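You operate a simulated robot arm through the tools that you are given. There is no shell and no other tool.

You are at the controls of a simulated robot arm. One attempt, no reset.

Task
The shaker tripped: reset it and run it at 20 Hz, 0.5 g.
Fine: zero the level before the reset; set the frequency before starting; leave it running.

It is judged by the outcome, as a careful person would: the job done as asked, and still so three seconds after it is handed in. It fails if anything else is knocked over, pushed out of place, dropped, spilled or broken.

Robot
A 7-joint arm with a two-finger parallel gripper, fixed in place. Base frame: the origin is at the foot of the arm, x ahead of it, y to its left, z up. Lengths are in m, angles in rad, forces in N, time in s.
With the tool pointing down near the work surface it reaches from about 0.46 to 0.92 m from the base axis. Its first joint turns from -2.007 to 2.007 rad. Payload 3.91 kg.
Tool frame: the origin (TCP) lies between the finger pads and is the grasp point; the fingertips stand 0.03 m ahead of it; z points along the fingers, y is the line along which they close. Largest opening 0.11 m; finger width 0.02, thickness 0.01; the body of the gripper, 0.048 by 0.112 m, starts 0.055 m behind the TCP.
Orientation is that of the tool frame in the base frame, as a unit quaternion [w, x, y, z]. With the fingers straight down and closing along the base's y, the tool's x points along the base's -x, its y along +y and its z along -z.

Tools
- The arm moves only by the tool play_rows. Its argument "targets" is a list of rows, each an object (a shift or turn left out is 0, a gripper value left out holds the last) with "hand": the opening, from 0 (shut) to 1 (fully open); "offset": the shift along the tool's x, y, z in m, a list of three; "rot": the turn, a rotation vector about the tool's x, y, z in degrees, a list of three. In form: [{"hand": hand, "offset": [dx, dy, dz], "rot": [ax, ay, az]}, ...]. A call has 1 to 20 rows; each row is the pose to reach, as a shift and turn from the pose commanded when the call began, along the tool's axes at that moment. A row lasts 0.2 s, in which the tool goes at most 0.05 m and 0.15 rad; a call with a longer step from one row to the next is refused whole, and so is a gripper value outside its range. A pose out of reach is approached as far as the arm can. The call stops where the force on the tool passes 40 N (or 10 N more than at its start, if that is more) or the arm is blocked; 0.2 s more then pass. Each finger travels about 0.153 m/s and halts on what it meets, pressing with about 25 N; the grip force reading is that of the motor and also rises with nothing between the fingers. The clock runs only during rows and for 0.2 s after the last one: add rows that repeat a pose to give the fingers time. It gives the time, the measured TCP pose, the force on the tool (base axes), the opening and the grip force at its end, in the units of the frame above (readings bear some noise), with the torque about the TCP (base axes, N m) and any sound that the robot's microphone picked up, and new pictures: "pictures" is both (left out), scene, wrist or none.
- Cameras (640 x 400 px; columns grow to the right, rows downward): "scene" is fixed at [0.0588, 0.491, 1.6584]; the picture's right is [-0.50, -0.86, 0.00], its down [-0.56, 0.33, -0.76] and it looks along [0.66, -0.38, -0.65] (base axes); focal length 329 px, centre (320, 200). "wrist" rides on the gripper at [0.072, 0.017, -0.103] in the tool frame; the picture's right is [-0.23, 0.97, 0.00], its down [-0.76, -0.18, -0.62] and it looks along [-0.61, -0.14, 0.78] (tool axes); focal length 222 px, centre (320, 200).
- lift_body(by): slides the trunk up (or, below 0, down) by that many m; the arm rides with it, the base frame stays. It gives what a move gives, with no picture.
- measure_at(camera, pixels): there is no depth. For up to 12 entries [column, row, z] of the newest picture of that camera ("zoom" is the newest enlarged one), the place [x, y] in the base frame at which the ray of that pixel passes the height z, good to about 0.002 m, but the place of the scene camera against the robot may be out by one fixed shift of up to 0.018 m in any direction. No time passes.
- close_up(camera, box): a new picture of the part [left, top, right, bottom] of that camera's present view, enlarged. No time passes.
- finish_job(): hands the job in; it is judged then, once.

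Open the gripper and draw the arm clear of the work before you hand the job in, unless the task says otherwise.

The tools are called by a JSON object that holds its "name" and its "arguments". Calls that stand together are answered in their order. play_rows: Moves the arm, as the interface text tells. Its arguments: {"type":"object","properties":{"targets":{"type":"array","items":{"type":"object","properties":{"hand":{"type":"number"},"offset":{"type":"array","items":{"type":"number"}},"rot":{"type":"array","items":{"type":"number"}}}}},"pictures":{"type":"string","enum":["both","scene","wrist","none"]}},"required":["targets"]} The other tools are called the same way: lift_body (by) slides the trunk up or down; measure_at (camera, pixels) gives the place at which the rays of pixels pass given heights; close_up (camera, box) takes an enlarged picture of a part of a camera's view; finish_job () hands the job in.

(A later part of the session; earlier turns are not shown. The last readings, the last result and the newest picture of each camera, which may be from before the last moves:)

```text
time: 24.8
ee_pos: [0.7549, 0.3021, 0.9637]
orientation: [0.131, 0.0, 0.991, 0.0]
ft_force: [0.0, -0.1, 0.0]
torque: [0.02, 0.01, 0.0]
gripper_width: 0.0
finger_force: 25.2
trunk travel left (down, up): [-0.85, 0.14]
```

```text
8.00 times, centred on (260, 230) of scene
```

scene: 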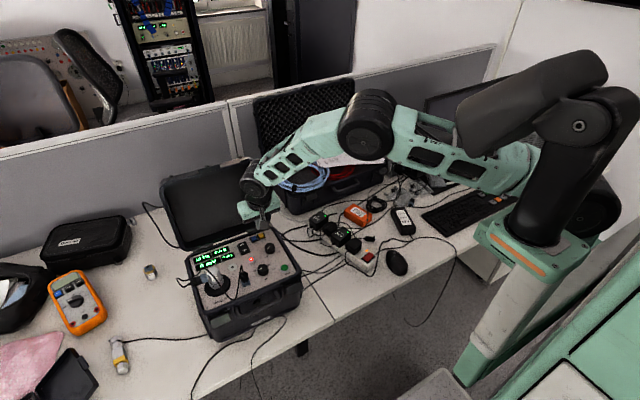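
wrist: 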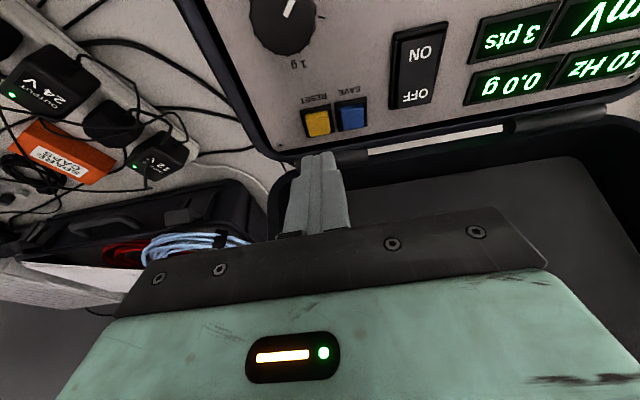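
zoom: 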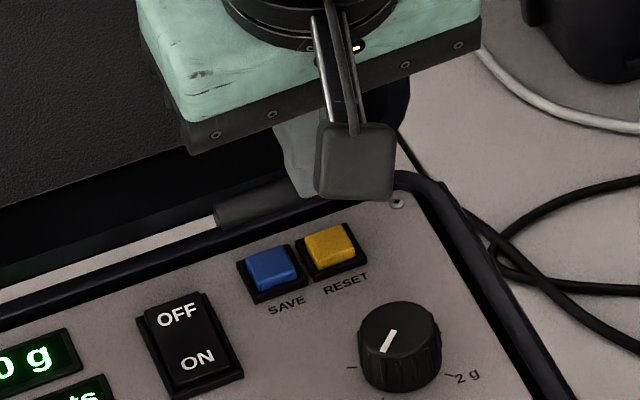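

I measure the RESET top centre at wrist pixel ≈(318.5,126) in this new view (and its edges) to pin down the aim.

{"name": "measure_at", "arguments": {"camera": "wrist", "pixels": [[318.3, 126, 0.905], [318.3, 126, 0.915], [353, 116.5, 0.91], [306, 128, 0.91], [330, 122, 0.91], [316, 118, 0.91], [320, 135, 0.91], [280, 144, 0.905]]}}

```text
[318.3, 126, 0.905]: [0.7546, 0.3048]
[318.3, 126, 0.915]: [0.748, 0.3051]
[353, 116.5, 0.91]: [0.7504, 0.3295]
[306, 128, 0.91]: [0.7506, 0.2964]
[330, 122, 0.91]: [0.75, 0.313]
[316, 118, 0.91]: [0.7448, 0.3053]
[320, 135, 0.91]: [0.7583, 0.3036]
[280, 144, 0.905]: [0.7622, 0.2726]
```

RESET top centre is about (0.7513,0.305); the leading edge is over it at x≈0.752, y 0.293–0.313, clear of SAVE (from y≈0.321). I press straight down in small steps.

{"name": "play_rows", "arguments": {"targets": [{"offset": [0.00259, 0, 0.00966]}, {"offset": [0.00414, 0, 0.01546]}, {"offset": [0.0047, 0, 0.0174]}, {"offset": [0.0052, 0, 0.0193]}, {"offset": [0.0057, 0, 0.02125]}, {"offset": [0.0057, 0, 0.02125]}]}}

{"name": "close_up", "arguments": {"camera": "scene", "box": [180, 220, 310, 302]}}

{"name": "close_up", "arguments": {"camera": "wrist", "box": [240, 80, 400, 180]}}

```text
time: 26.2
ee_pos: [0.7539, 0.3042, 0.9434]
orientation: [0.131, 0.0, 0.991, 0.0]
ft_force: [0.0, -0.7, 0.6]
torque: [0.01, -0.03, -0.02]
gripper_width: 0.0
finger_force: 25.3
trunk travel left (down, up): [-0.85, 0.14]
```

scene: 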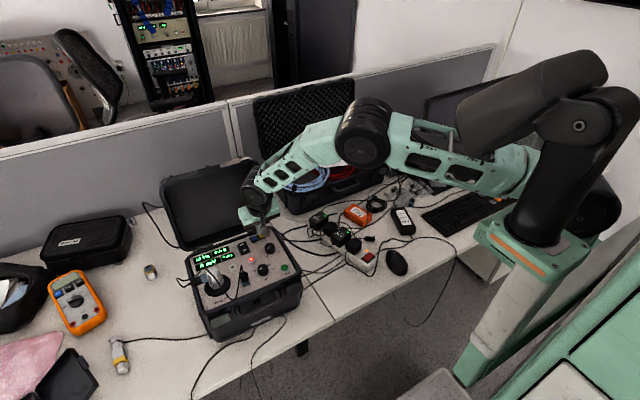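
wrist: 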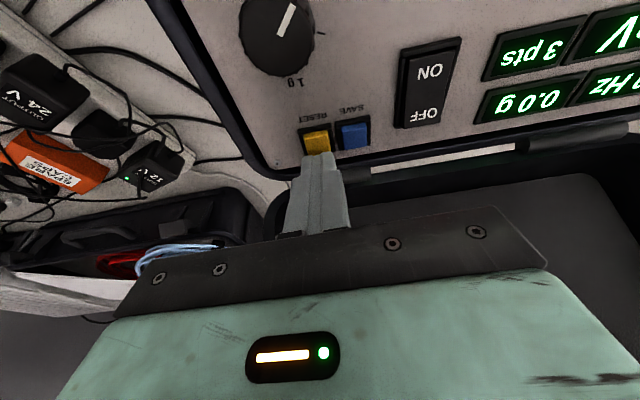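

```text
4.88 times, centred on (245, 261) of scene
```

zoom: 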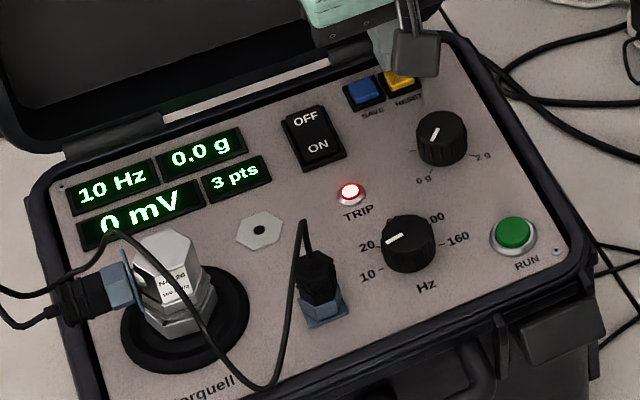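

```text
4.00 times, centred on (320, 130) of wrist
```

zoom: 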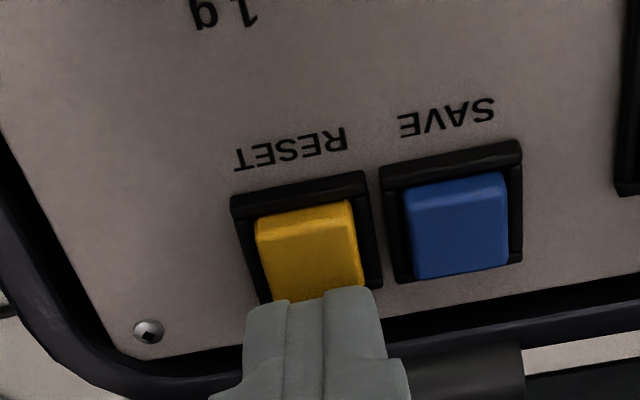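

No contact yet (edge at z≈0.912), and the tip will land slightly toward the far side of the button. I shift 2 mm toward −x and continue down 6 mm in 1 mm steps.

{"name": "play_rows", "arguments": {"targets": [{"offset": [0.0022, 0, 0.0005]}, {"offset": [0.0027, 0, 0.0024]}, {"offset": [0.0029, 0, 0.0034]}, {"offset": [0.0032, 0, 0.0043]}, {"offset": [0.0035, 0, 0.0053]}, {"offset": [0.0035, 0, 0.0053]}], "pictures": "wrist"}}

{"name": "close_up", "arguments": {"camera": "scene", "box": [180, 220, 310, 302]}}

{"name": "close_up", "arguments": {"camera": "wrist", "box": [240, 80, 400, 180]}}

```text
time: 27.6
ee_pos: [0.752, 0.3038, 0.9365]
orientation: [0.131, 0.0, 0.991, 0.001]
ft_force: [2.1, 0.6, 8.3]
torque: [0.02, -0.07, 0.02]
gripper_width: 0.0
finger_force: 25.2
trunk travel left (down, up): [-0.85, 0.14]
heard: click
```

wrist: 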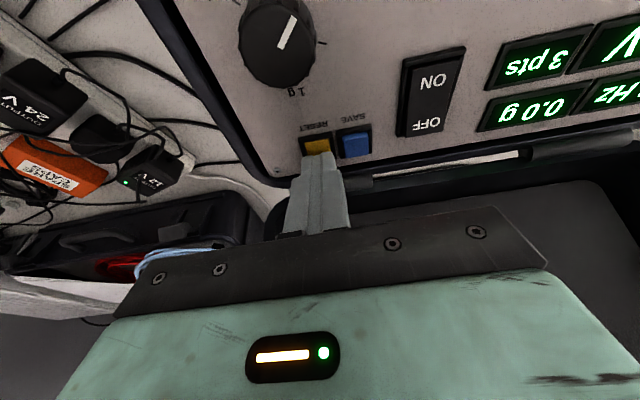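

```text
4.88 times, centred on (245, 261) of scene
```

zoom: 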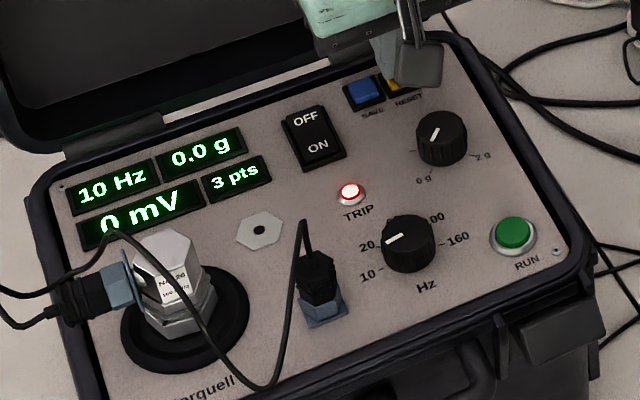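

```text
4.00 times, centred on (320, 130) of wrist
```

zoom: 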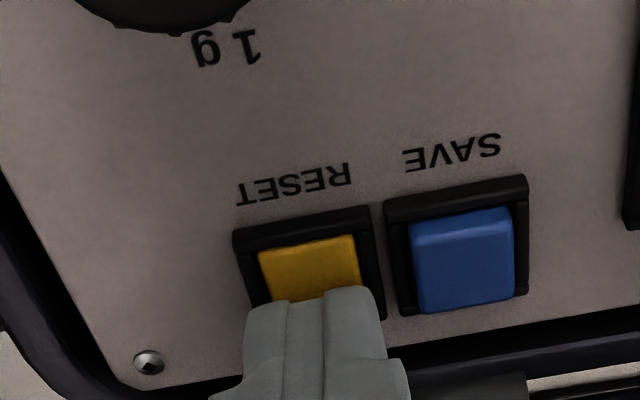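

A click was heard with 8 N, but TRIP still appears lit in this picture. I hold the press for about a second and look again.

{"name": "play_rows", "arguments": {"targets": [{}, {}, {}, {}, {}, {}], "pictures": "wrist"}}

{"name": "close_up", "arguments": {"camera": "scene", "box": [180, 220, 310, 302]}}

```text
time: 29.0
ee_pos: [0.7526, 0.3036, 0.9369]
orientation: [0.13, 0.0, 0.992, 0.0]
ft_force: [3.2, 3.4, 11.1]
torque: [0.1, -0.09, 0.01]
gripper_width: 0.0001
finger_force: 24.7
trunk travel left (down, up): [-0.85, 0.14]
```

wrist: 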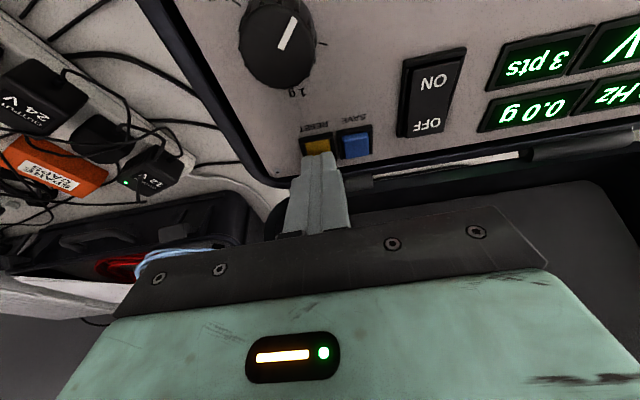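

```text
4.88 times, centred on (245, 261) of scene
```

zoom: 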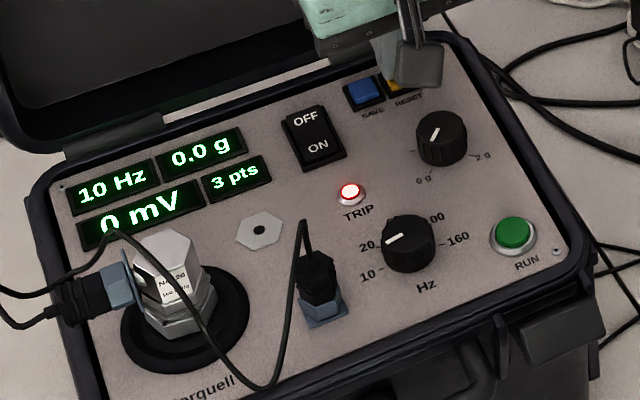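

TRIP is still lit while held; it may act on release. I lift off vertically and check.

{"name": "play_rows", "arguments": {"targets": [{"offset": [-0.0026, 0, -0.0097]}, {"offset": [-0.0052, 0, -0.0193]}, {"offset": [-0.0052, 0, -0.0193]}], "pictures": "wrist"}}

{"name": "close_up", "arguments": {"camera": "scene", "box": [180, 220, 310, 302]}}

{"name": "close_up", "arguments": {"camera": "wrist", "box": [240, 80, 400, 180]}}

```text
time: 29.8
ee_pos: [0.7511, 0.3031, 0.955]
orientation: [0.13, 0.0, 0.991, -0.001]
ft_force: [-0.6, 1.2, -0.2]
torque: [0.01, 0.02, 0.01]
gripper_width: 0.0001
finger_force: 25.2
trunk travel left (down, up): [-0.85, 0.14]
heard: click
```

wrist: 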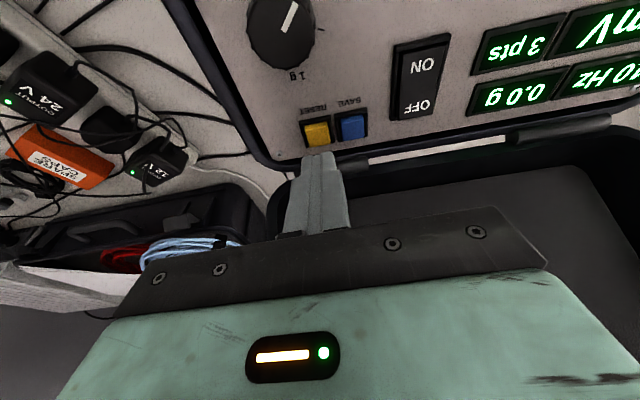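

```text
4.88 times, centred on (245, 261) of scene
```

zoom: 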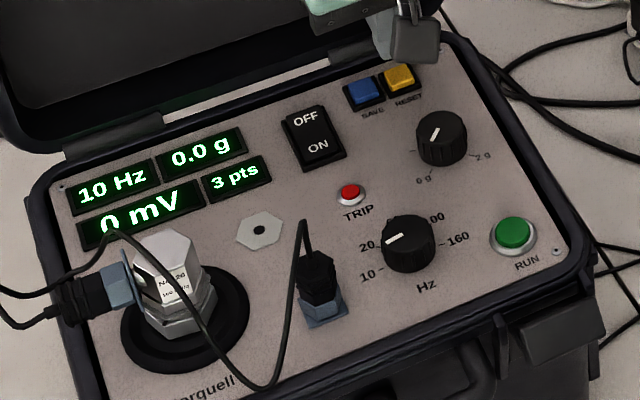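

```text
4.00 times, centred on (320, 130) of wrist
```

zoom: 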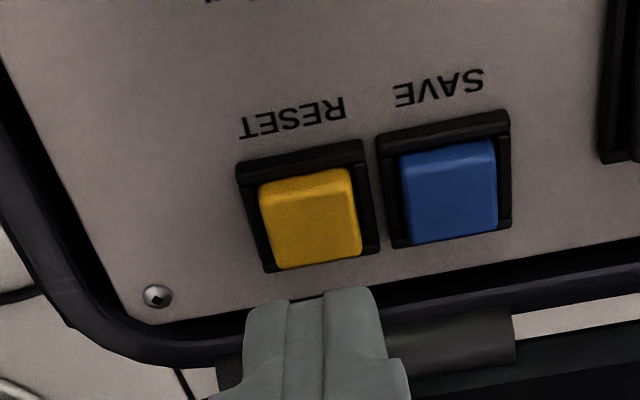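

TRIP is now out (dark red at (350,193)), level 0.0 g. I rise, untilt and, in the next call, move over the Hz knob with the gripper yawed so it closes along x (keeping clear of the connector on its +y side).

{"name": "play_rows", "arguments": {"targets": [{"offset": [-0.0104, 0, -0.0386], "rot": [0, 0, 0]}, {"offset": [-0.0207, 0, -0.0773], "rot": [0, 5, 0]}, {"offset": [-0.0207, 0, -0.0773], "rot": [0, 10, 0]}, {"offset": [-0.0207, 0, -0.0773], "rot": [0, 15, 0]}, {"offset": [-0.0207, 0, -0.0773], "rot": [0, 15, 0]}], "pictures": "none"}}

{"name": "play_rows", "arguments": {"targets": [{"offset": [0.01, 0.004, 0], "rot": [0, 0, -8]}, {"offset": [0.02, 0.008, 0], "rot": [0, 0, -16]}, {"offset": [0.03, 0.012, 0], "rot": [0, 0, -24]}, {"offset": [0.04, 0.016, 0], "rot": [0, 0, -32]}, {"offset": [0.05, 0.02, 0], "rot": [0, 0, -40]}, {"offset": [0.06, 0.024, 0], "rot": [0, 0, -48]}, {"offset": [0.07, 0.028, 0], "rot": [0, 0, -56]}, {"offset": [0.08, 0.032, 0], "rot": [0, 0, -64]}, {"offset": [0.09, 0.036, 0], "rot": [0, 0, -72]}, {"offset": [0.1, 0.04, 0], "rot": [0, 0, -80]}, {"offset": [0.11, 0.044, 0], "rot": [0, 0, -88]}, {"offset": [0.12, 0.047, 0], "rot": [0, 0, -96]}, {"offset": [0.126, 0.0475, 0], "rot": [0, 0, -104]}, {"hand": 0.4, "offset": [0.126, 0.0475, 0], "rot": [0, 0, -112]}, {"hand": 0.4, "offset": [0.126, 0.0475, 0], "rot": [0, 0, -115]}, {"offset": [0.126, 0.0475, 0], "rot": [0, 0, -115]}]}}

```text
time: 31.0
ee_pos: [0.7519, 0.3038, 1.0362]
orientation: [-0.001, 0.0, 1.0, 0.0]
ft_force: [0.9, -0.1, 1.0]
torque: [0.01, 0.01, -0.02]
gripper_width: 0.0
finger_force: 25.5
trunk travel left (down, up): [-0.85, 0.14]
```

```text
time: 34.4
ee_pos: [0.6257, 0.3516, 1.035]
orientation: [0.001, 0.844, -0.536, 0.0]
ft_force: [-0.3, 0.2, 0.2]
torque: [-0.03, 0.02, 0.0]
gripper_width: 0.0441
finger_force: 0.1
trunk travel left (down, up): [-0.85, 0.14]
```

scene: 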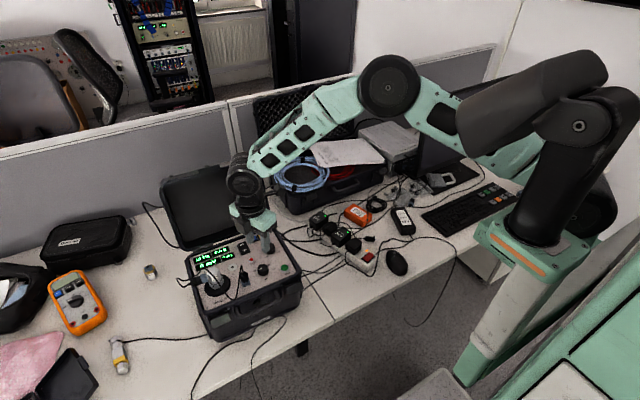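
wrist: 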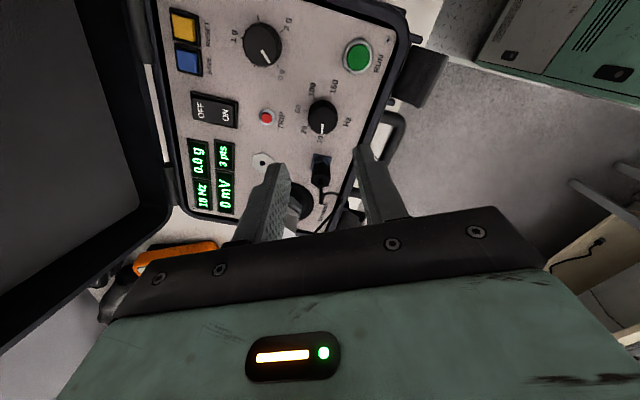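

Yaw −115° reached fine and TRIP is out. I zoom on the Hz knob (322,117) to refine its centre from this direction.

{"name": "close_up", "arguments": {"camera": "wrist", "box": [250, 70, 394, 160]}}

```text
4.44 times, centred on (322, 115) of wrist
```

zoom: 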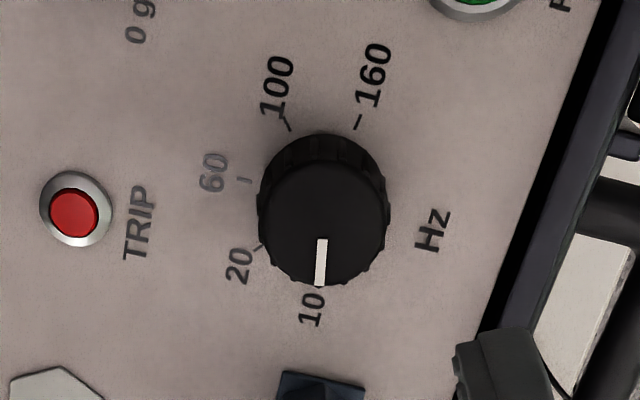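

I measure the ticks (160 at (358,122), 100 at (287,124), 60 at (245,180), 20 at (260,246)) and knob top centre (322,225), plus the connector edge.

{"name": "measure_at", "arguments": {"camera": "zoom", "pixels": [[358, 122, 0.905], [287, 124, 0.905], [245, 180, 0.905], [258, 247, 0.905], [322, 224, 0.923], [320, 240, 0.923], [318, 284, 0.923], [320, 372, 0.92], [465, 5, 0.91]]}}

```text
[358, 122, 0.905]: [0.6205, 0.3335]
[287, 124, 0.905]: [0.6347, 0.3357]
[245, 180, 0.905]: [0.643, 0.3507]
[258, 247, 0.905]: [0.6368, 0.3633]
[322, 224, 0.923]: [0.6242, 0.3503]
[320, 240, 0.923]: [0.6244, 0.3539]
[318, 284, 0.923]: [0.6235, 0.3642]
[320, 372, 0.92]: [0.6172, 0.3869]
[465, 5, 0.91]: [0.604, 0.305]
```

Hz axis is (0.6243,0.3507), nearly under the TCP. I nudge 1 mm, descend to z≈0.944 and grip.

{"name": "play_rows", "arguments": {"targets": [{"offset": [0, 0.0011, 0.03]}, {"offset": [0, 0.0011, 0.06]}, {"offset": [0, 0.0011, 0.08]}, {"offset": [0, 0.0011, 0.091]}, {"offset": [0, 0.0011, 0.091]}, {"hand": 0.15, "offset": [0, 0.0011, 0.091]}, {"hand": 0.1, "offset": [0, 0.0011, 0.091]}, {"hand": 0.1, "offset": [0, 0.0011, 0.091]}], "pictures": "wrist"}}

{"name": "close_up", "arguments": {"camera": "scene", "box": [180, 220, 310, 302]}}

```text
time: 36.2
ee_pos: [0.6226, 0.3496, 0.9422]
orientation: [0.0, 0.843, -0.537, 0.0]
ft_force: [-2.2, 0.0, -0.2]
torque: [0.03, 0.06, -0.08]
gripper_width: 0.0283
finger_force: 25.0
trunk travel left (down, up): [-0.85, 0.14]
```

wrist: 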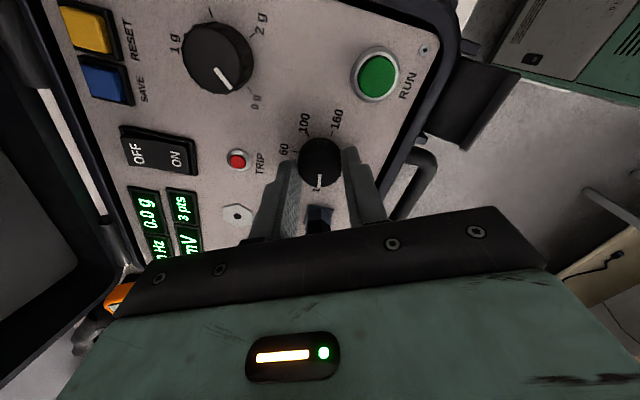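

```text
4.88 times, centred on (245, 261) of scene
```

zoom: 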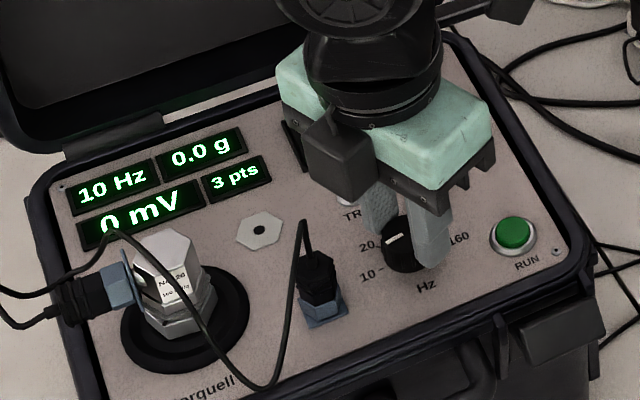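

The Hz knob is gripped (0.0283 m, low force). I turn clockwise (tool +z) 50° in steps toward the 20 Hz position.

{"name": "play_rows", "arguments": {"targets": [{"rot": [0, 0, 8]}, {"rot": [0, 0, 16]}, {"rot": [0, 0, 24]}, {"rot": [0, 0, 32]}, {"rot": [0, 0, 40]}, {"rot": [0, 0, 46]}, {"rot": [0, 0, 50]}, {"rot": [0, 0, 50]}], "pictures": "wrist"}}

{"name": "close_up", "arguments": {"camera": "scene", "box": [180, 220, 310, 302]}}

```text
time: 38.0
ee_pos: [0.6246, 0.3507, 0.9432]
orientation: [0.0, -0.537, 0.844, -0.001]
ft_force: [-13.9, -1.0, 0.3]
torque: [-0.39, 0.6, -0.02]
gripper_width: 0.028
finger_force: 25.2
trunk travel left (down, up): [-0.85, 0.14]
```

wrist: 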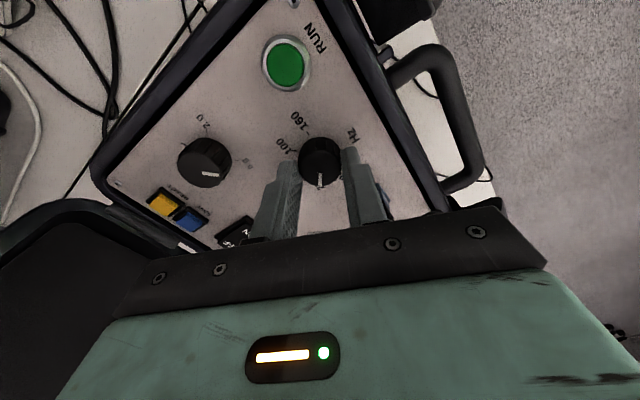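

```text
4.88 times, centred on (245, 261) of scene
```

zoom: 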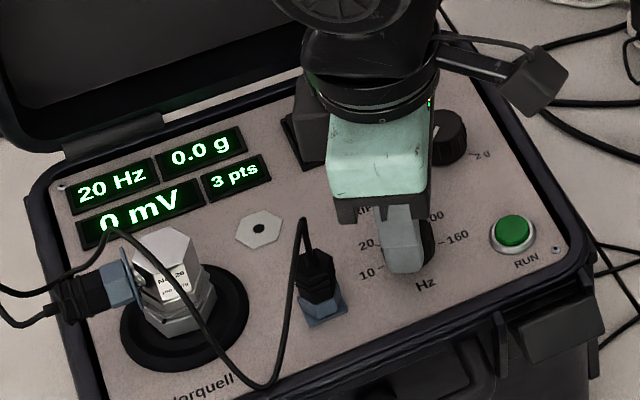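

Display reads 20 Hz, 0.0 g. I release, rise, close the fingers and return the yaw to neutral while moving toward RUN.

{"name": "play_rows", "arguments": {"targets": [{"hand": 0.4}, {"hand": 0.4}, {"hand": 0.4, "offset": [0, 0, -0.03]}, {"hand": 0.4, "offset": [0, 0, -0.07]}, {"hand": 0.0, "offset": [0, 0, -0.08]}, {"hand": 0.0, "offset": [0, 0, -0.08], "rot": [0, 0, 8]}, {"offset": [0, 0, -0.08], "rot": [0, 0, 16]}, {"offset": [0, 0, -0.08], "rot": [0, 0, 24]}, {"offset": [0, 0, -0.08], "rot": [0, 0, 32]}, {"offset": [0, 0, -0.08], "rot": [0, 0, 40]}, {"offset": [0, 0, -0.08], "rot": [0, 0, 48]}, {"offset": [0, 0, -0.08], "rot": [0, 0, 56]}, {"offset": [0, 0, -0.08], "rot": [0, 0, 65]}, {"offset": [0, 0, -0.08], "rot": [0, 0, 65]}], "pictures": "wrist"}}

{"name": "close_up", "arguments": {"camera": "scene", "box": [180, 220, 310, 302]}}

{"name": "play_rows", "arguments": {"targets": [{"offset": [0.01, -0.028, 0]}, {"offset": [0.019, -0.056, 0]}, {"offset": [0.019, -0.056, 0.02]}, {"offset": [0.019, -0.056, 0.04]}, {"offset": [0.019, -0.056, 0.04]}], "pictures": "wrist"}}

{"name": "close_up", "arguments": {"camera": "wrist", "box": [240, 80, 400, 180]}}

```text
refused: row 13 steps farther than a row can; nothing moved
```

```text
4.88 times, centred on (245, 261) of scene
```

zoom: 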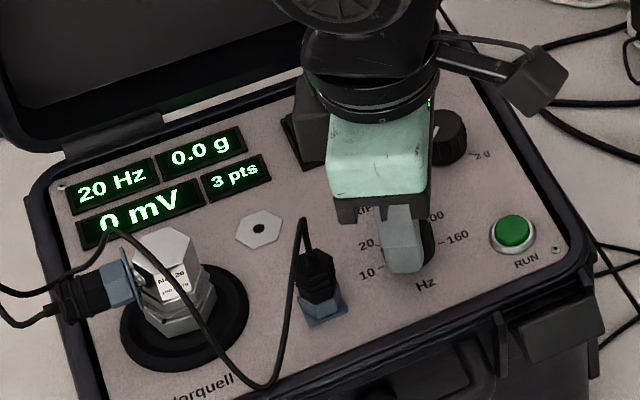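

```text
time: 38.4
ee_pos: [0.626, 0.3495, 0.9462]
orientation: [-0.002, -0.542, 0.84, 0.011]
ft_force: [-20.6, 2.9, -11.6]
torque: [0.47, 0.24, -0.04]
gripper_width: 0.0278
finger_force: 25.3
trunk travel left (down, up): [-0.85, 0.14]
stopped in row 1: the force on the tool passed its limit at 48 N (the readings are from after the stop); the commanded pose is now the measured one
```

wrist: 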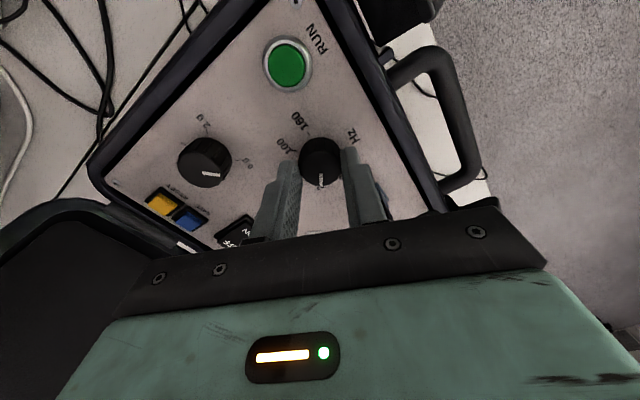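

```text
4.00 times, centred on (320, 130) of wrist
```

zoom: 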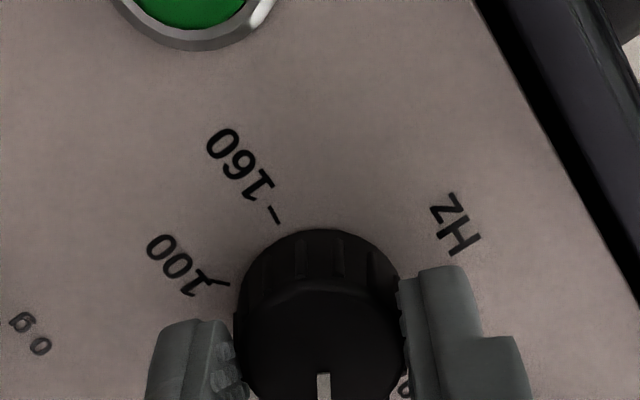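

The first call was refused (a 9° step), so the follow-up move pulled sideways on the still-gripped knob and stopped at 48 N. That was my mistake in batching dependent moves. I open the fingers in place now and check that nothing shifted.

{"name": "play_rows", "arguments": {"targets": [{"hand": 0.4}, {"hand": 0.4}, {"hand": 0.4}]}}

{"name": "close_up", "arguments": {"camera": "scene", "box": [180, 220, 310, 302]}}

```text
time: 39.2
ee_pos: [0.6328, 0.3472, 0.9492]
orientation: [0.002, -0.54, 0.842, 0.009]
ft_force: [-3.9, 1.0, -1.0]
torque: [-0.01, 0.15, -0.02]
gripper_width: 0.0462
finger_force: 2.8
trunk travel left (down, up): [-0.85, 0.14]
```

scene: 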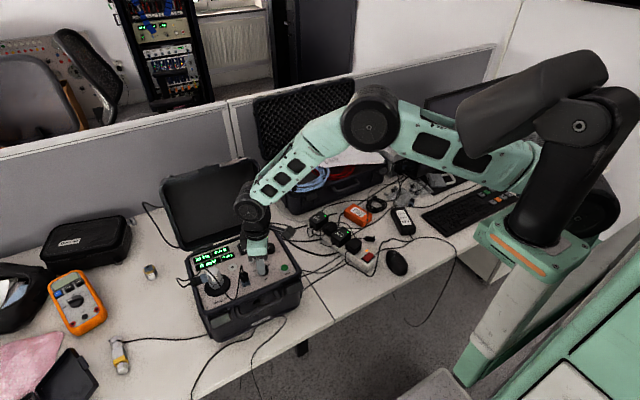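
wrist: 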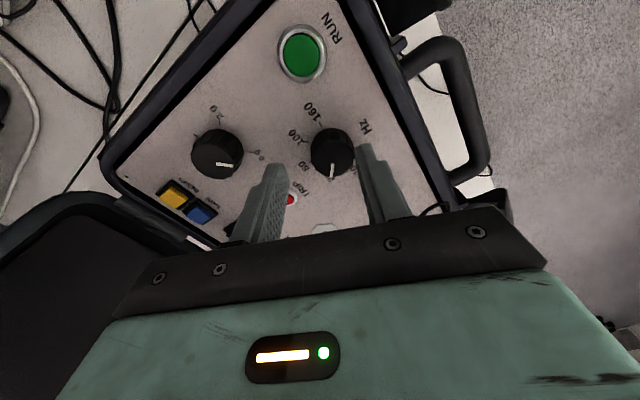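

```text
4.88 times, centred on (245, 261) of scene
```

zoom: 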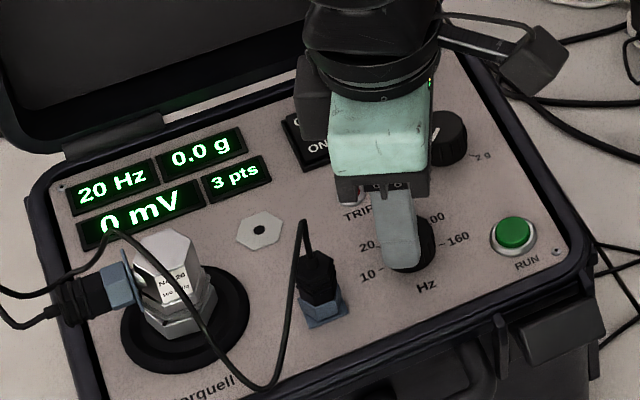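

The panel and displays are unchanged (20 Hz, 0.0 g, case at the same pixels). I now rise straight up 0.08 m.

{"name": "play_rows", "arguments": {"targets": [{"offset": [0, 0, -0.015]}, {"offset": [0, 0, -0.045]}, {"offset": [0, 0, -0.08]}, {"offset": [0, 0, -0.08]}]}}

{"name": "close_up", "arguments": {"camera": "scene", "box": [180, 220, 310, 302]}}

```text
time: 40.2
ee_pos: [0.6336, 0.3466, 1.0288]
orientation: [0.002, -0.54, 0.842, 0.009]
ft_force: [-0.1, 0.4, -0.2]
torque: [-0.03, 0.02, -0.01]
gripper_width: 0.0442
finger_force: 0.0
trunk travel left (down, up): [-0.85, 0.14]
```

scene: 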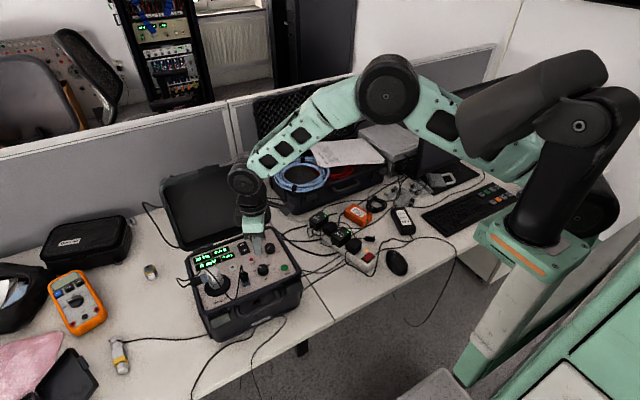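
wrist: 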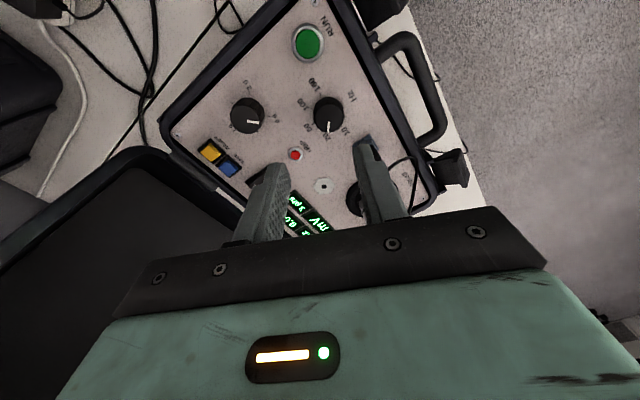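

```text
4.88 times, centred on (245, 261) of scene
```

zoom: 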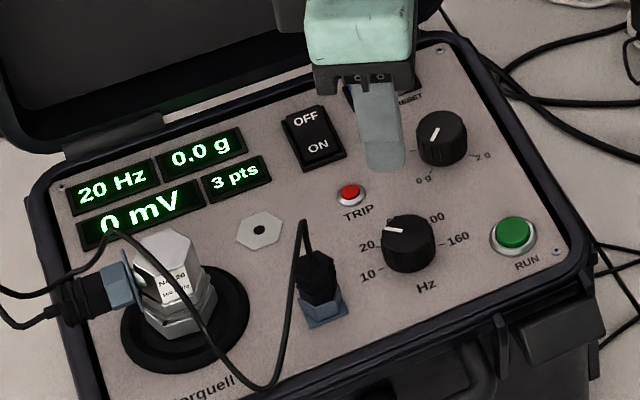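

All clear: 20 Hz, 0.0 g, TRIP out, pointer on 20. I move over RUN (~(0.604,0.295)) with the fingers closing and yaw back to neutral.

{"name": "play_rows", "arguments": {"targets": [{"hand": 0, "offset": [0.006, 0.0005, 0], "rot": [0, 0, 8]}, {"hand": 0, "offset": [0.013, 0.001, 0], "rot": [0, 0, 16]}, {"offset": [0.02, 0.002, 0], "rot": [0, 0, 24]}, {"offset": [0.027, 0.002, 0], "rot": [0, 0, 32]}, {"offset": [0.034, 0.003, 0], "rot": [0, 0, 40]}, {"offset": [0.041, 0.004, 0], "rot": [0, 0, 48]}, {"offset": [0.048, 0.005, 0], "rot": [0, 0, 56]}, {"offset": [0.055, 0.005, 0], "rot": [0, 0, 62]}, {"offset": [0.0597, 0.0051, 0], "rot": [0, 0, 65.4]}, {"offset": [0.0597, 0.0051, 0], "rot": [0, 0, 65.4]}, {"offset": [0.0597, 0.0051, 0], "rot": [0, 0, 65.4]}]}}

```text
time: 42.6
ee_pos: [0.6026, 0.2955, 1.0294]
orientation: [-0.003, 0.001, 1.0, 0.008]
ft_force: [0.6, 0.5, 0.5]
torque: [0.0, -0.01, 0.02]
gripper_width: 0.0
finger_force: 25.6
trunk travel left (down, up): [-0.85, 0.14]
```

scene: 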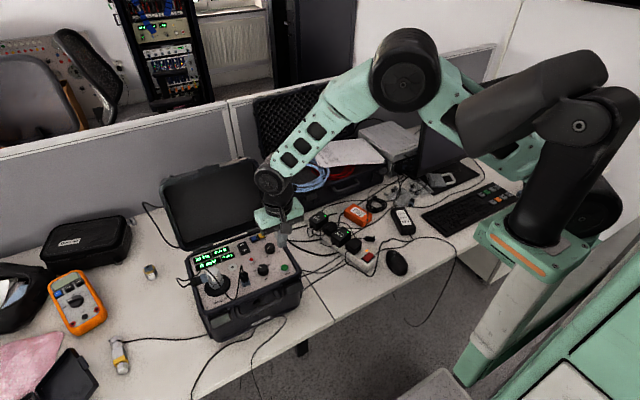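
wrist: 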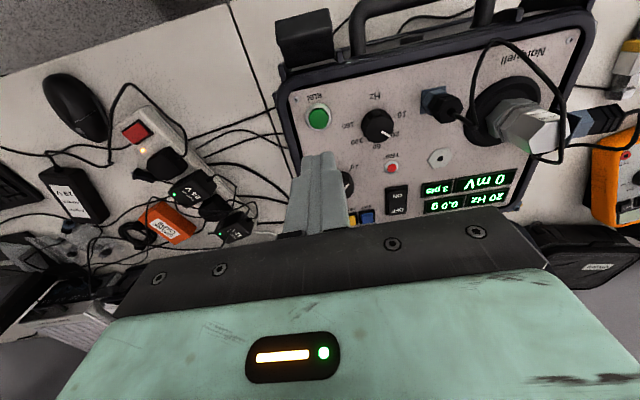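

The tool is over RUN with 1° residual tilt. RUN (318,118) has a bezel ring, so I'll press with a single fingertip corner by tilting; first I zoom and measure its centre.

{"name": "close_up", "arguments": {"camera": "wrist", "box": [270, 80, 366, 140]}}

```text
6.67 times, centred on (318, 110) of wrist
```

zoom: 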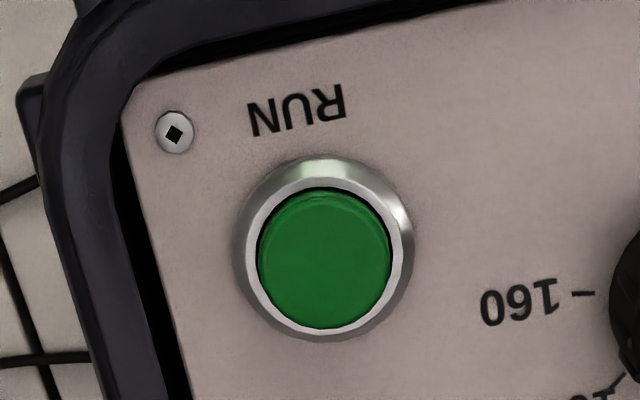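

{"name": "measure_at", "arguments": {"camera": "zoom", "pixels": [[324, 260, 0.905], [324, 260, 0.913], [257, 262, 0.91], [391, 258, 0.91], [322, 190, 0.91], [326, 328, 0.91], [583, 293, 0.905], [174, 133, 0.905]]}}

```text
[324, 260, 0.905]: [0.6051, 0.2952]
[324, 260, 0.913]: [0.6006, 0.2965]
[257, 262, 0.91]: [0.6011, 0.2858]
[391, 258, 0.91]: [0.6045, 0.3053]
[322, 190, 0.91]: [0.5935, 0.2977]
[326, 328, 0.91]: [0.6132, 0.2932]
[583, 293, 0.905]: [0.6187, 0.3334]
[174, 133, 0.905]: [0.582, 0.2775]
```

RUN's centre is ≈(0.6045,0.2955), green cap 20 mm across. I tilt 25° toward leading corner (tool +x,−y), with the body leaning toward −x/−y away from the cables, and descend to a hover with the corner ~2 cm above.

{"name": "play_rows", "arguments": {"targets": [{"offset": [-0.0014, 0, 0], "rot": [-4.2, -4.6, 0]}, {"offset": [-0.0014, 0, 0], "rot": [-8.5, -9.2, 0]}, {"offset": [-0.0014, 0, 0], "rot": [-12.8, -13.8, 0]}, {"offset": [-0.0014, 0, 0.01], "rot": [-17, -18.35, 0]}, {"offset": [-0.0014, -0.0005, 0.04], "rot": [-17, -18.35, 0]}, {"offset": [-0.0014, -0.0011, 0.071], "rot": [-17, -18.35, 0]}, {"offset": [-0.0014, -0.0011, 0.071], "rot": [-17, -18.35, 0]}]}}

{"name": "close_up", "arguments": {"camera": "wrist", "box": [240, 80, 400, 180]}}

{"name": "close_up", "arguments": {"camera": "scene", "box": [240, 235, 320, 285]}}

```text
time: 44.2
ee_pos: [0.6024, 0.2932, 0.9605]
orientation: [0.157, 0.003, 0.975, 0.156]
ft_force: [0.5, 0.3, -0.2]
torque: [0.0, 0.04, -0.05]
gripper_width: 0.0001
finger_force: 25.1
trunk travel left (down, up): [-0.85, 0.14]
```

scene: 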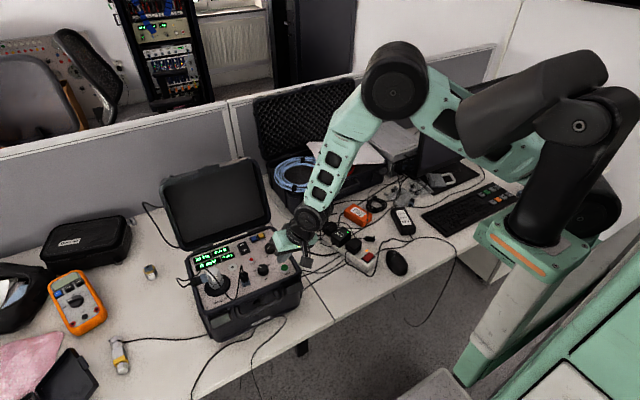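
wrist: 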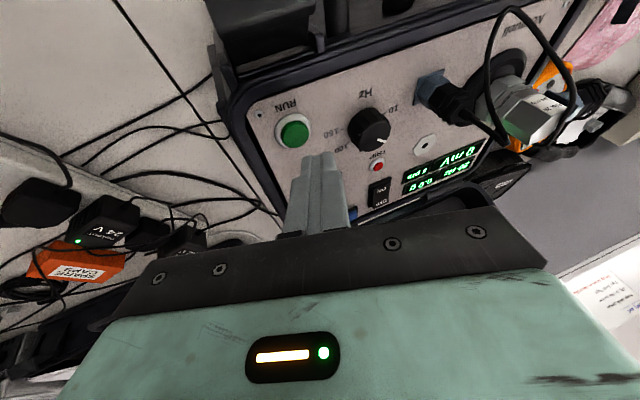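

```text
4.00 times, centred on (320, 130) of wrist
```

zoom: 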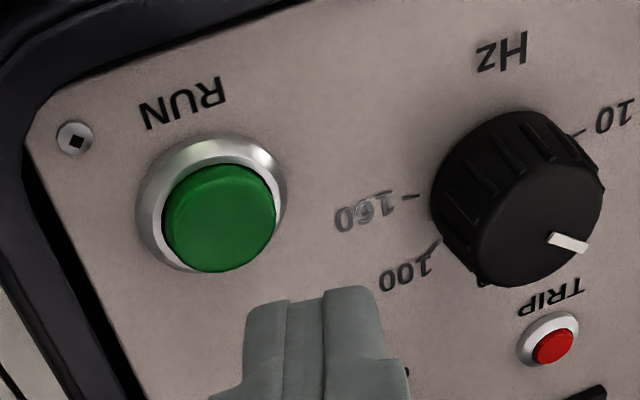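

```text
8.00 times, centred on (280, 260) of scene
```

zoom: 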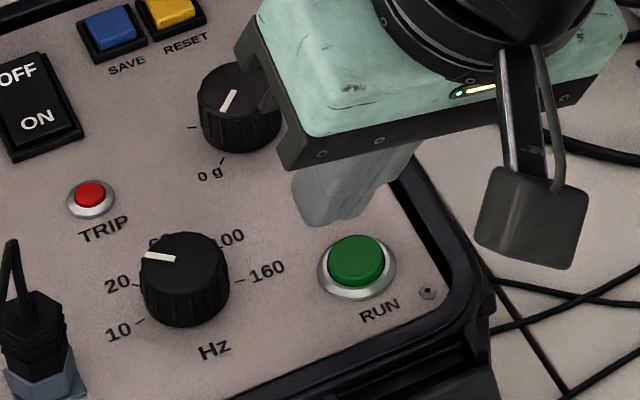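

Everything is still 20 Hz / 0.0 g / TRIP out; RUN's cap is proud of its ring and the corner is ~2 mm short of centre. I shift 1.5 mm in x and y and press down in small steps.

{"name": "play_rows", "arguments": {"targets": [{"offset": [0.0011, -0.0011, 0.0081]}, {"offset": [0.0023, -0.0023, 0.0117]}, {"offset": [0.0029, -0.0029, 0.0135]}, {"offset": [0.0035, -0.0035, 0.0153]}, {"offset": [0.0042, -0.0041, 0.0171]}, {"offset": [0.0042, -0.0041, 0.0171]}]}}

{"name": "close_up", "arguments": {"camera": "scene", "box": [180, 220, 310, 302]}}

{"name": "close_up", "arguments": {"camera": "wrist", "box": [240, 80, 400, 180]}}

```text
time: 45.6
ee_pos: [0.6053, 0.2953, 0.9405]
orientation: [0.157, 0.004, 0.975, 0.156]
ft_force: [-0.1, 0.4, 1.5]
torque: [-0.01, -0.02, -0.02]
gripper_width: 0.0
finger_force: 24.6
trunk travel left (down, up): [-0.85, 0.14]
heard: click
```

scene: 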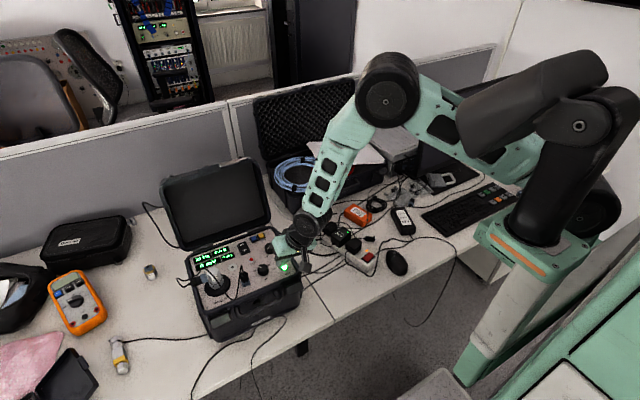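
wrist: 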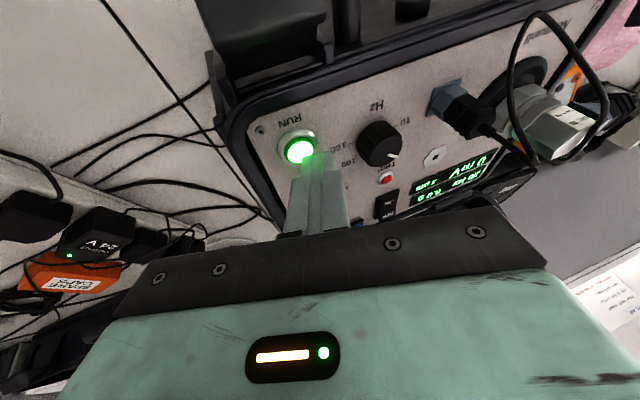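

```text
4.88 times, centred on (245, 261) of scene
```

zoom: 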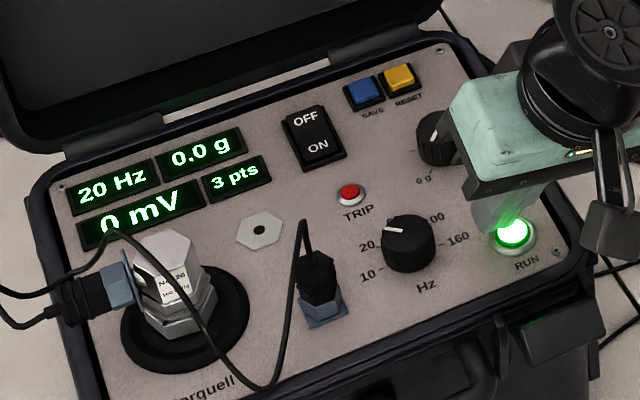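

```text
4.00 times, centred on (320, 130) of wrist
```

zoom: 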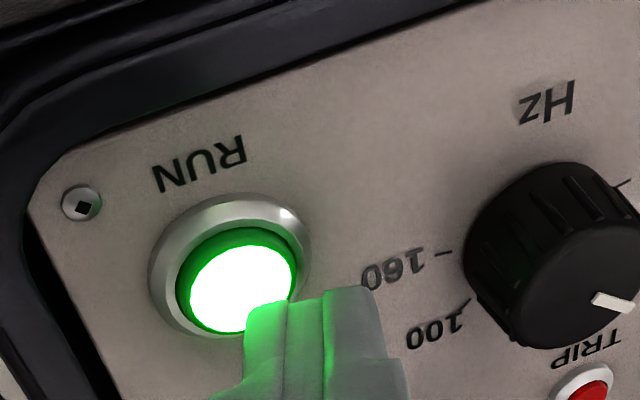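

A click, and RUN is lit green. I lift straight off, then check it stays lit.

{"name": "play_rows", "arguments": {"targets": [{"offset": [-0.0061, 0.0061, -0.018]}, {"offset": [-0.0183, 0.0183, -0.054]}, {"offset": [-0.0275, 0.0275, -0.081]}, {"offset": [-0.0275, 0.0275, -0.081]}], "pictures": "wrist"}}

{"name": "close_up", "arguments": {"camera": "scene", "box": [180, 220, 310, 302]}}

```text
time: 46.6
ee_pos: [0.6067, 0.2941, 1.0308]
orientation: [0.156, 0.002, 0.976, 0.155]
ft_force: [0.5, 0.2, 0.9]
torque: [-0.02, 0.02, 0.0]
gripper_width: 0.0
finger_force: 25.2
trunk travel left (down, up): [-0.85, 0.14]
```

wrist: 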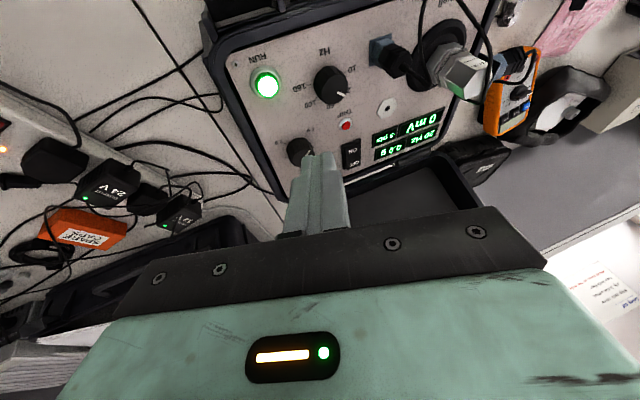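

```text
4.88 times, centred on (245, 261) of scene
```

zoom: 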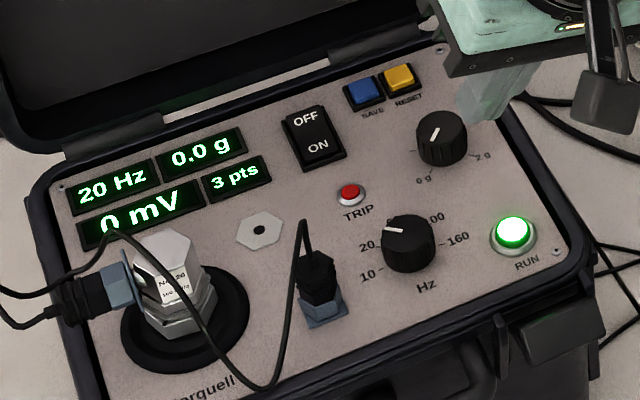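

RUN stays lit with 20 Hz, 0.0 g. I untilt and move above the level knob.

{"name": "play_rows", "arguments": {"targets": [{"offset": [-0.019, 0.0015, 0.0058], "rot": [4.5, 4.5, 0]}, {"offset": [-0.038, 0.003, 0.0117], "rot": [9, 9, 0]}, {"offset": [-0.057, 0.0044, 0.0175], "rot": [13.5, 13.5, 0]}, {"offset": [-0.0763, 0.0059, 0.0234], "rot": [18, 18, 0]}, {"hand": 0.4, "offset": [-0.0763, 0.0059, 0.0234], "rot": [18, 18, 0]}, {"hand": 0.4, "offset": [-0.0763, 0.0059, 0.0234], "rot": [18, 18, 0]}], "pictures": "none"}}

```text
time: 48.0
ee_pos: [0.6865, 0.3067, 1.034]
orientation: [0.002, 0.003, 1.0, 0.001]
ft_force: [0.0, -0.4, -0.4]
torque: [0.0, -0.02, 0.01]
gripper_width: 0.0439
finger_force: 0.1
trunk travel left (down, up): [-0.85, 0.14]
```

Vertical again at (0.6865,0.3067). I yaw 30° counter-clockwise with a −2.5 mm y correction and verify alignment from the pictures.

{"name": "play_rows", "arguments": {"targets": [{"offset": [0, -0.001, 0], "rot": [0, 0, -8]}, {"offset": [0.0005, -0.0025, 0], "rot": [0, 0, -16]}, {"offset": [0.0005, -0.0025, 0], "rot": [0, 0, -24]}, {"offset": [0.0005, -0.0025, 0], "rot": [0, 0, -30]}, {"offset": [0.0005, -0.0025, 0.03], "rot": [0, 0, -30]}, {"offset": [0.0005, -0.0025, 0.06], "rot": [0, 0, -30]}, {"offset": [0.0005, -0.0025, 0.06], "rot": [0, 0, -30]}]}}

{"name": "close_up", "arguments": {"camera": "wrist", "box": [220, 100, 420, 225]}}

```text
time: 49.6
ee_pos: [0.6856, 0.3032, 0.9737]
orientation: [0.001, -0.256, 0.967, 0.0]
ft_force: [-0.4, 0.0, -0.2]
torque: [0.0, 0.01, -0.02]
gripper_width: 0.044
finger_force: 0.1
trunk travel left (down, up): [-0.85, 0.14]
```

scene: 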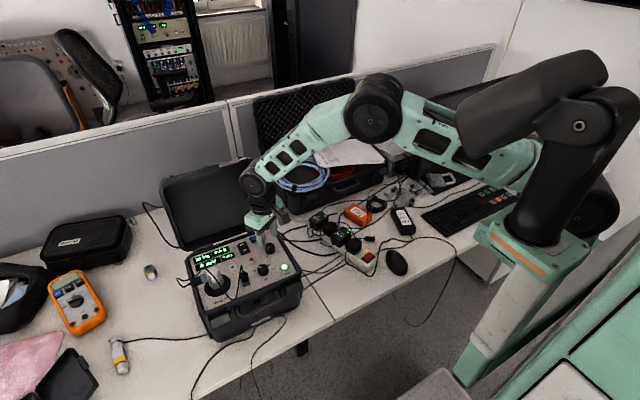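
wrist: 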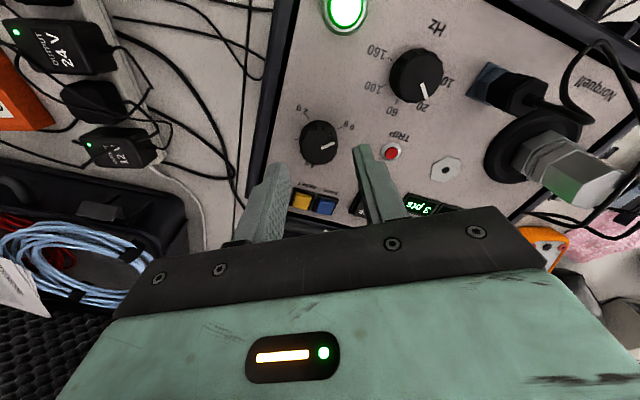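

```text
3.20 times, centred on (320, 162) of wrist
```

zoom: 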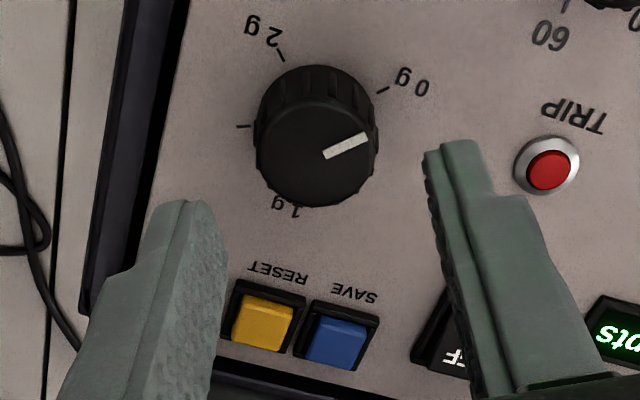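

The tool is centred over the knob (0.6856,0.3032). I descend 0.03 m and grip.

{"name": "play_rows", "arguments": {"targets": [{"offset": [0, 0, 0.015]}, {"offset": [0, 0, 0.03]}, {"offset": [0, 0, 0.03]}, {"hand": 0.15, "offset": [0, 0, 0.03]}, {"hand": 0.1, "offset": [0, 0, 0.03]}, {"hand": 0.1, "offset": [0, 0, 0.03]}], "pictures": "none"}}

```text
time: 51.0
ee_pos: [0.6856, 0.3014, 0.9432]
orientation: [0.0, -0.256, 0.967, 0.0]
ft_force: [-1.2, 2.3, -0.7]
torque: [0.2, -0.03, 0.0]
gripper_width: 0.0283
finger_force: 24.3
trunk travel left (down, up): [-0.85, 0.14]
```

The grip is good (0.0283 m, low force). I turn clockwise 60° first, stopping short of 0.5 g to read the display.

{"name": "play_rows", "arguments": {"targets": [{"rot": [0, 0, 8]}, {"rot": [0, 0, 16]}, {"rot": [0, 0, 24]}, {"rot": [0, 0, 32]}, {"rot": [0, 0, 40]}, {"rot": [0, 0, 48]}, {"rot": [0, 0, 55]}, {"rot": [0, 0, 60]}, {"rot": [0, 0, 60]}], "pictures": "wrist"}}

{"name": "close_up", "arguments": {"camera": "scene", "box": [180, 220, 310, 302]}}

```text
time: 53.0
ee_pos: [0.6858, 0.3038, 0.9426]
orientation: [0.0, 0.262, 0.965, 0.0]
ft_force: [0.9, 13.5, 0.0]
torque: [0.3, -0.1, 0.02]
gripper_width: 0.0283
finger_force: 24.5
trunk travel left (down, up): [-0.85, 0.14]
```

wrist: 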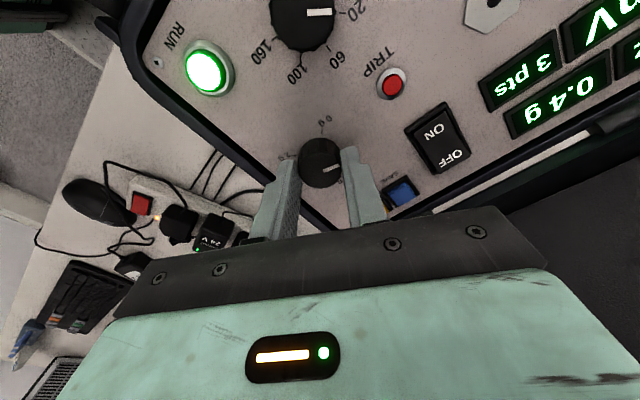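

```text
4.88 times, centred on (245, 261) of scene
```

zoom: 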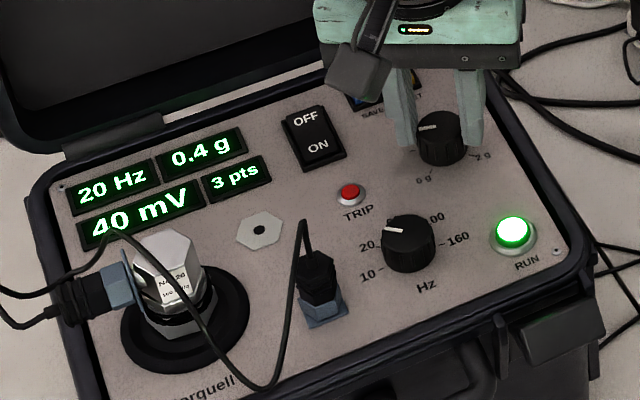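

0.4 g, 40 mV at 60°. I add 4° and watch both readings to find where 0.5 g starts.

{"name": "play_rows", "arguments": {"targets": [{"rot": [0, 0, 2]}, {"rot": [0, 0, 4]}, {"rot": [0, 0, 4]}], "pictures": "none"}}

{"name": "close_up", "arguments": {"camera": "scene", "box": [180, 220, 310, 302]}}

```text
time: 53.8
ee_pos: [0.6868, 0.3034, 0.9421]
orientation: [0.0, 0.295, 0.955, 0.002]
ft_force: [3.2, 11.5, 0.4]
torque: [0.61, 0.26, 0.01]
gripper_width: 0.0282
finger_force: 25.3
trunk travel left (down, up): [-0.85, 0.14]
```

```text
4.88 times, centred on (245, 261) of scene
```

zoom: 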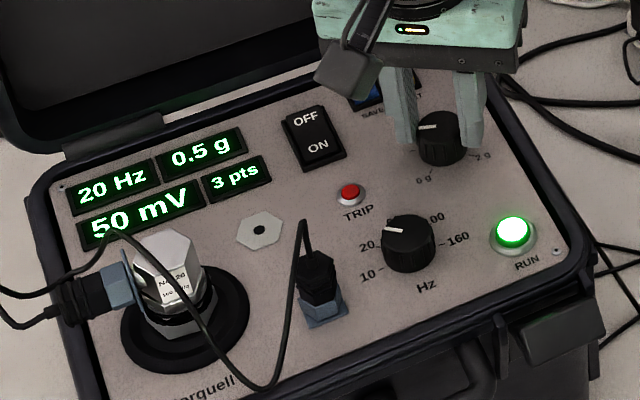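

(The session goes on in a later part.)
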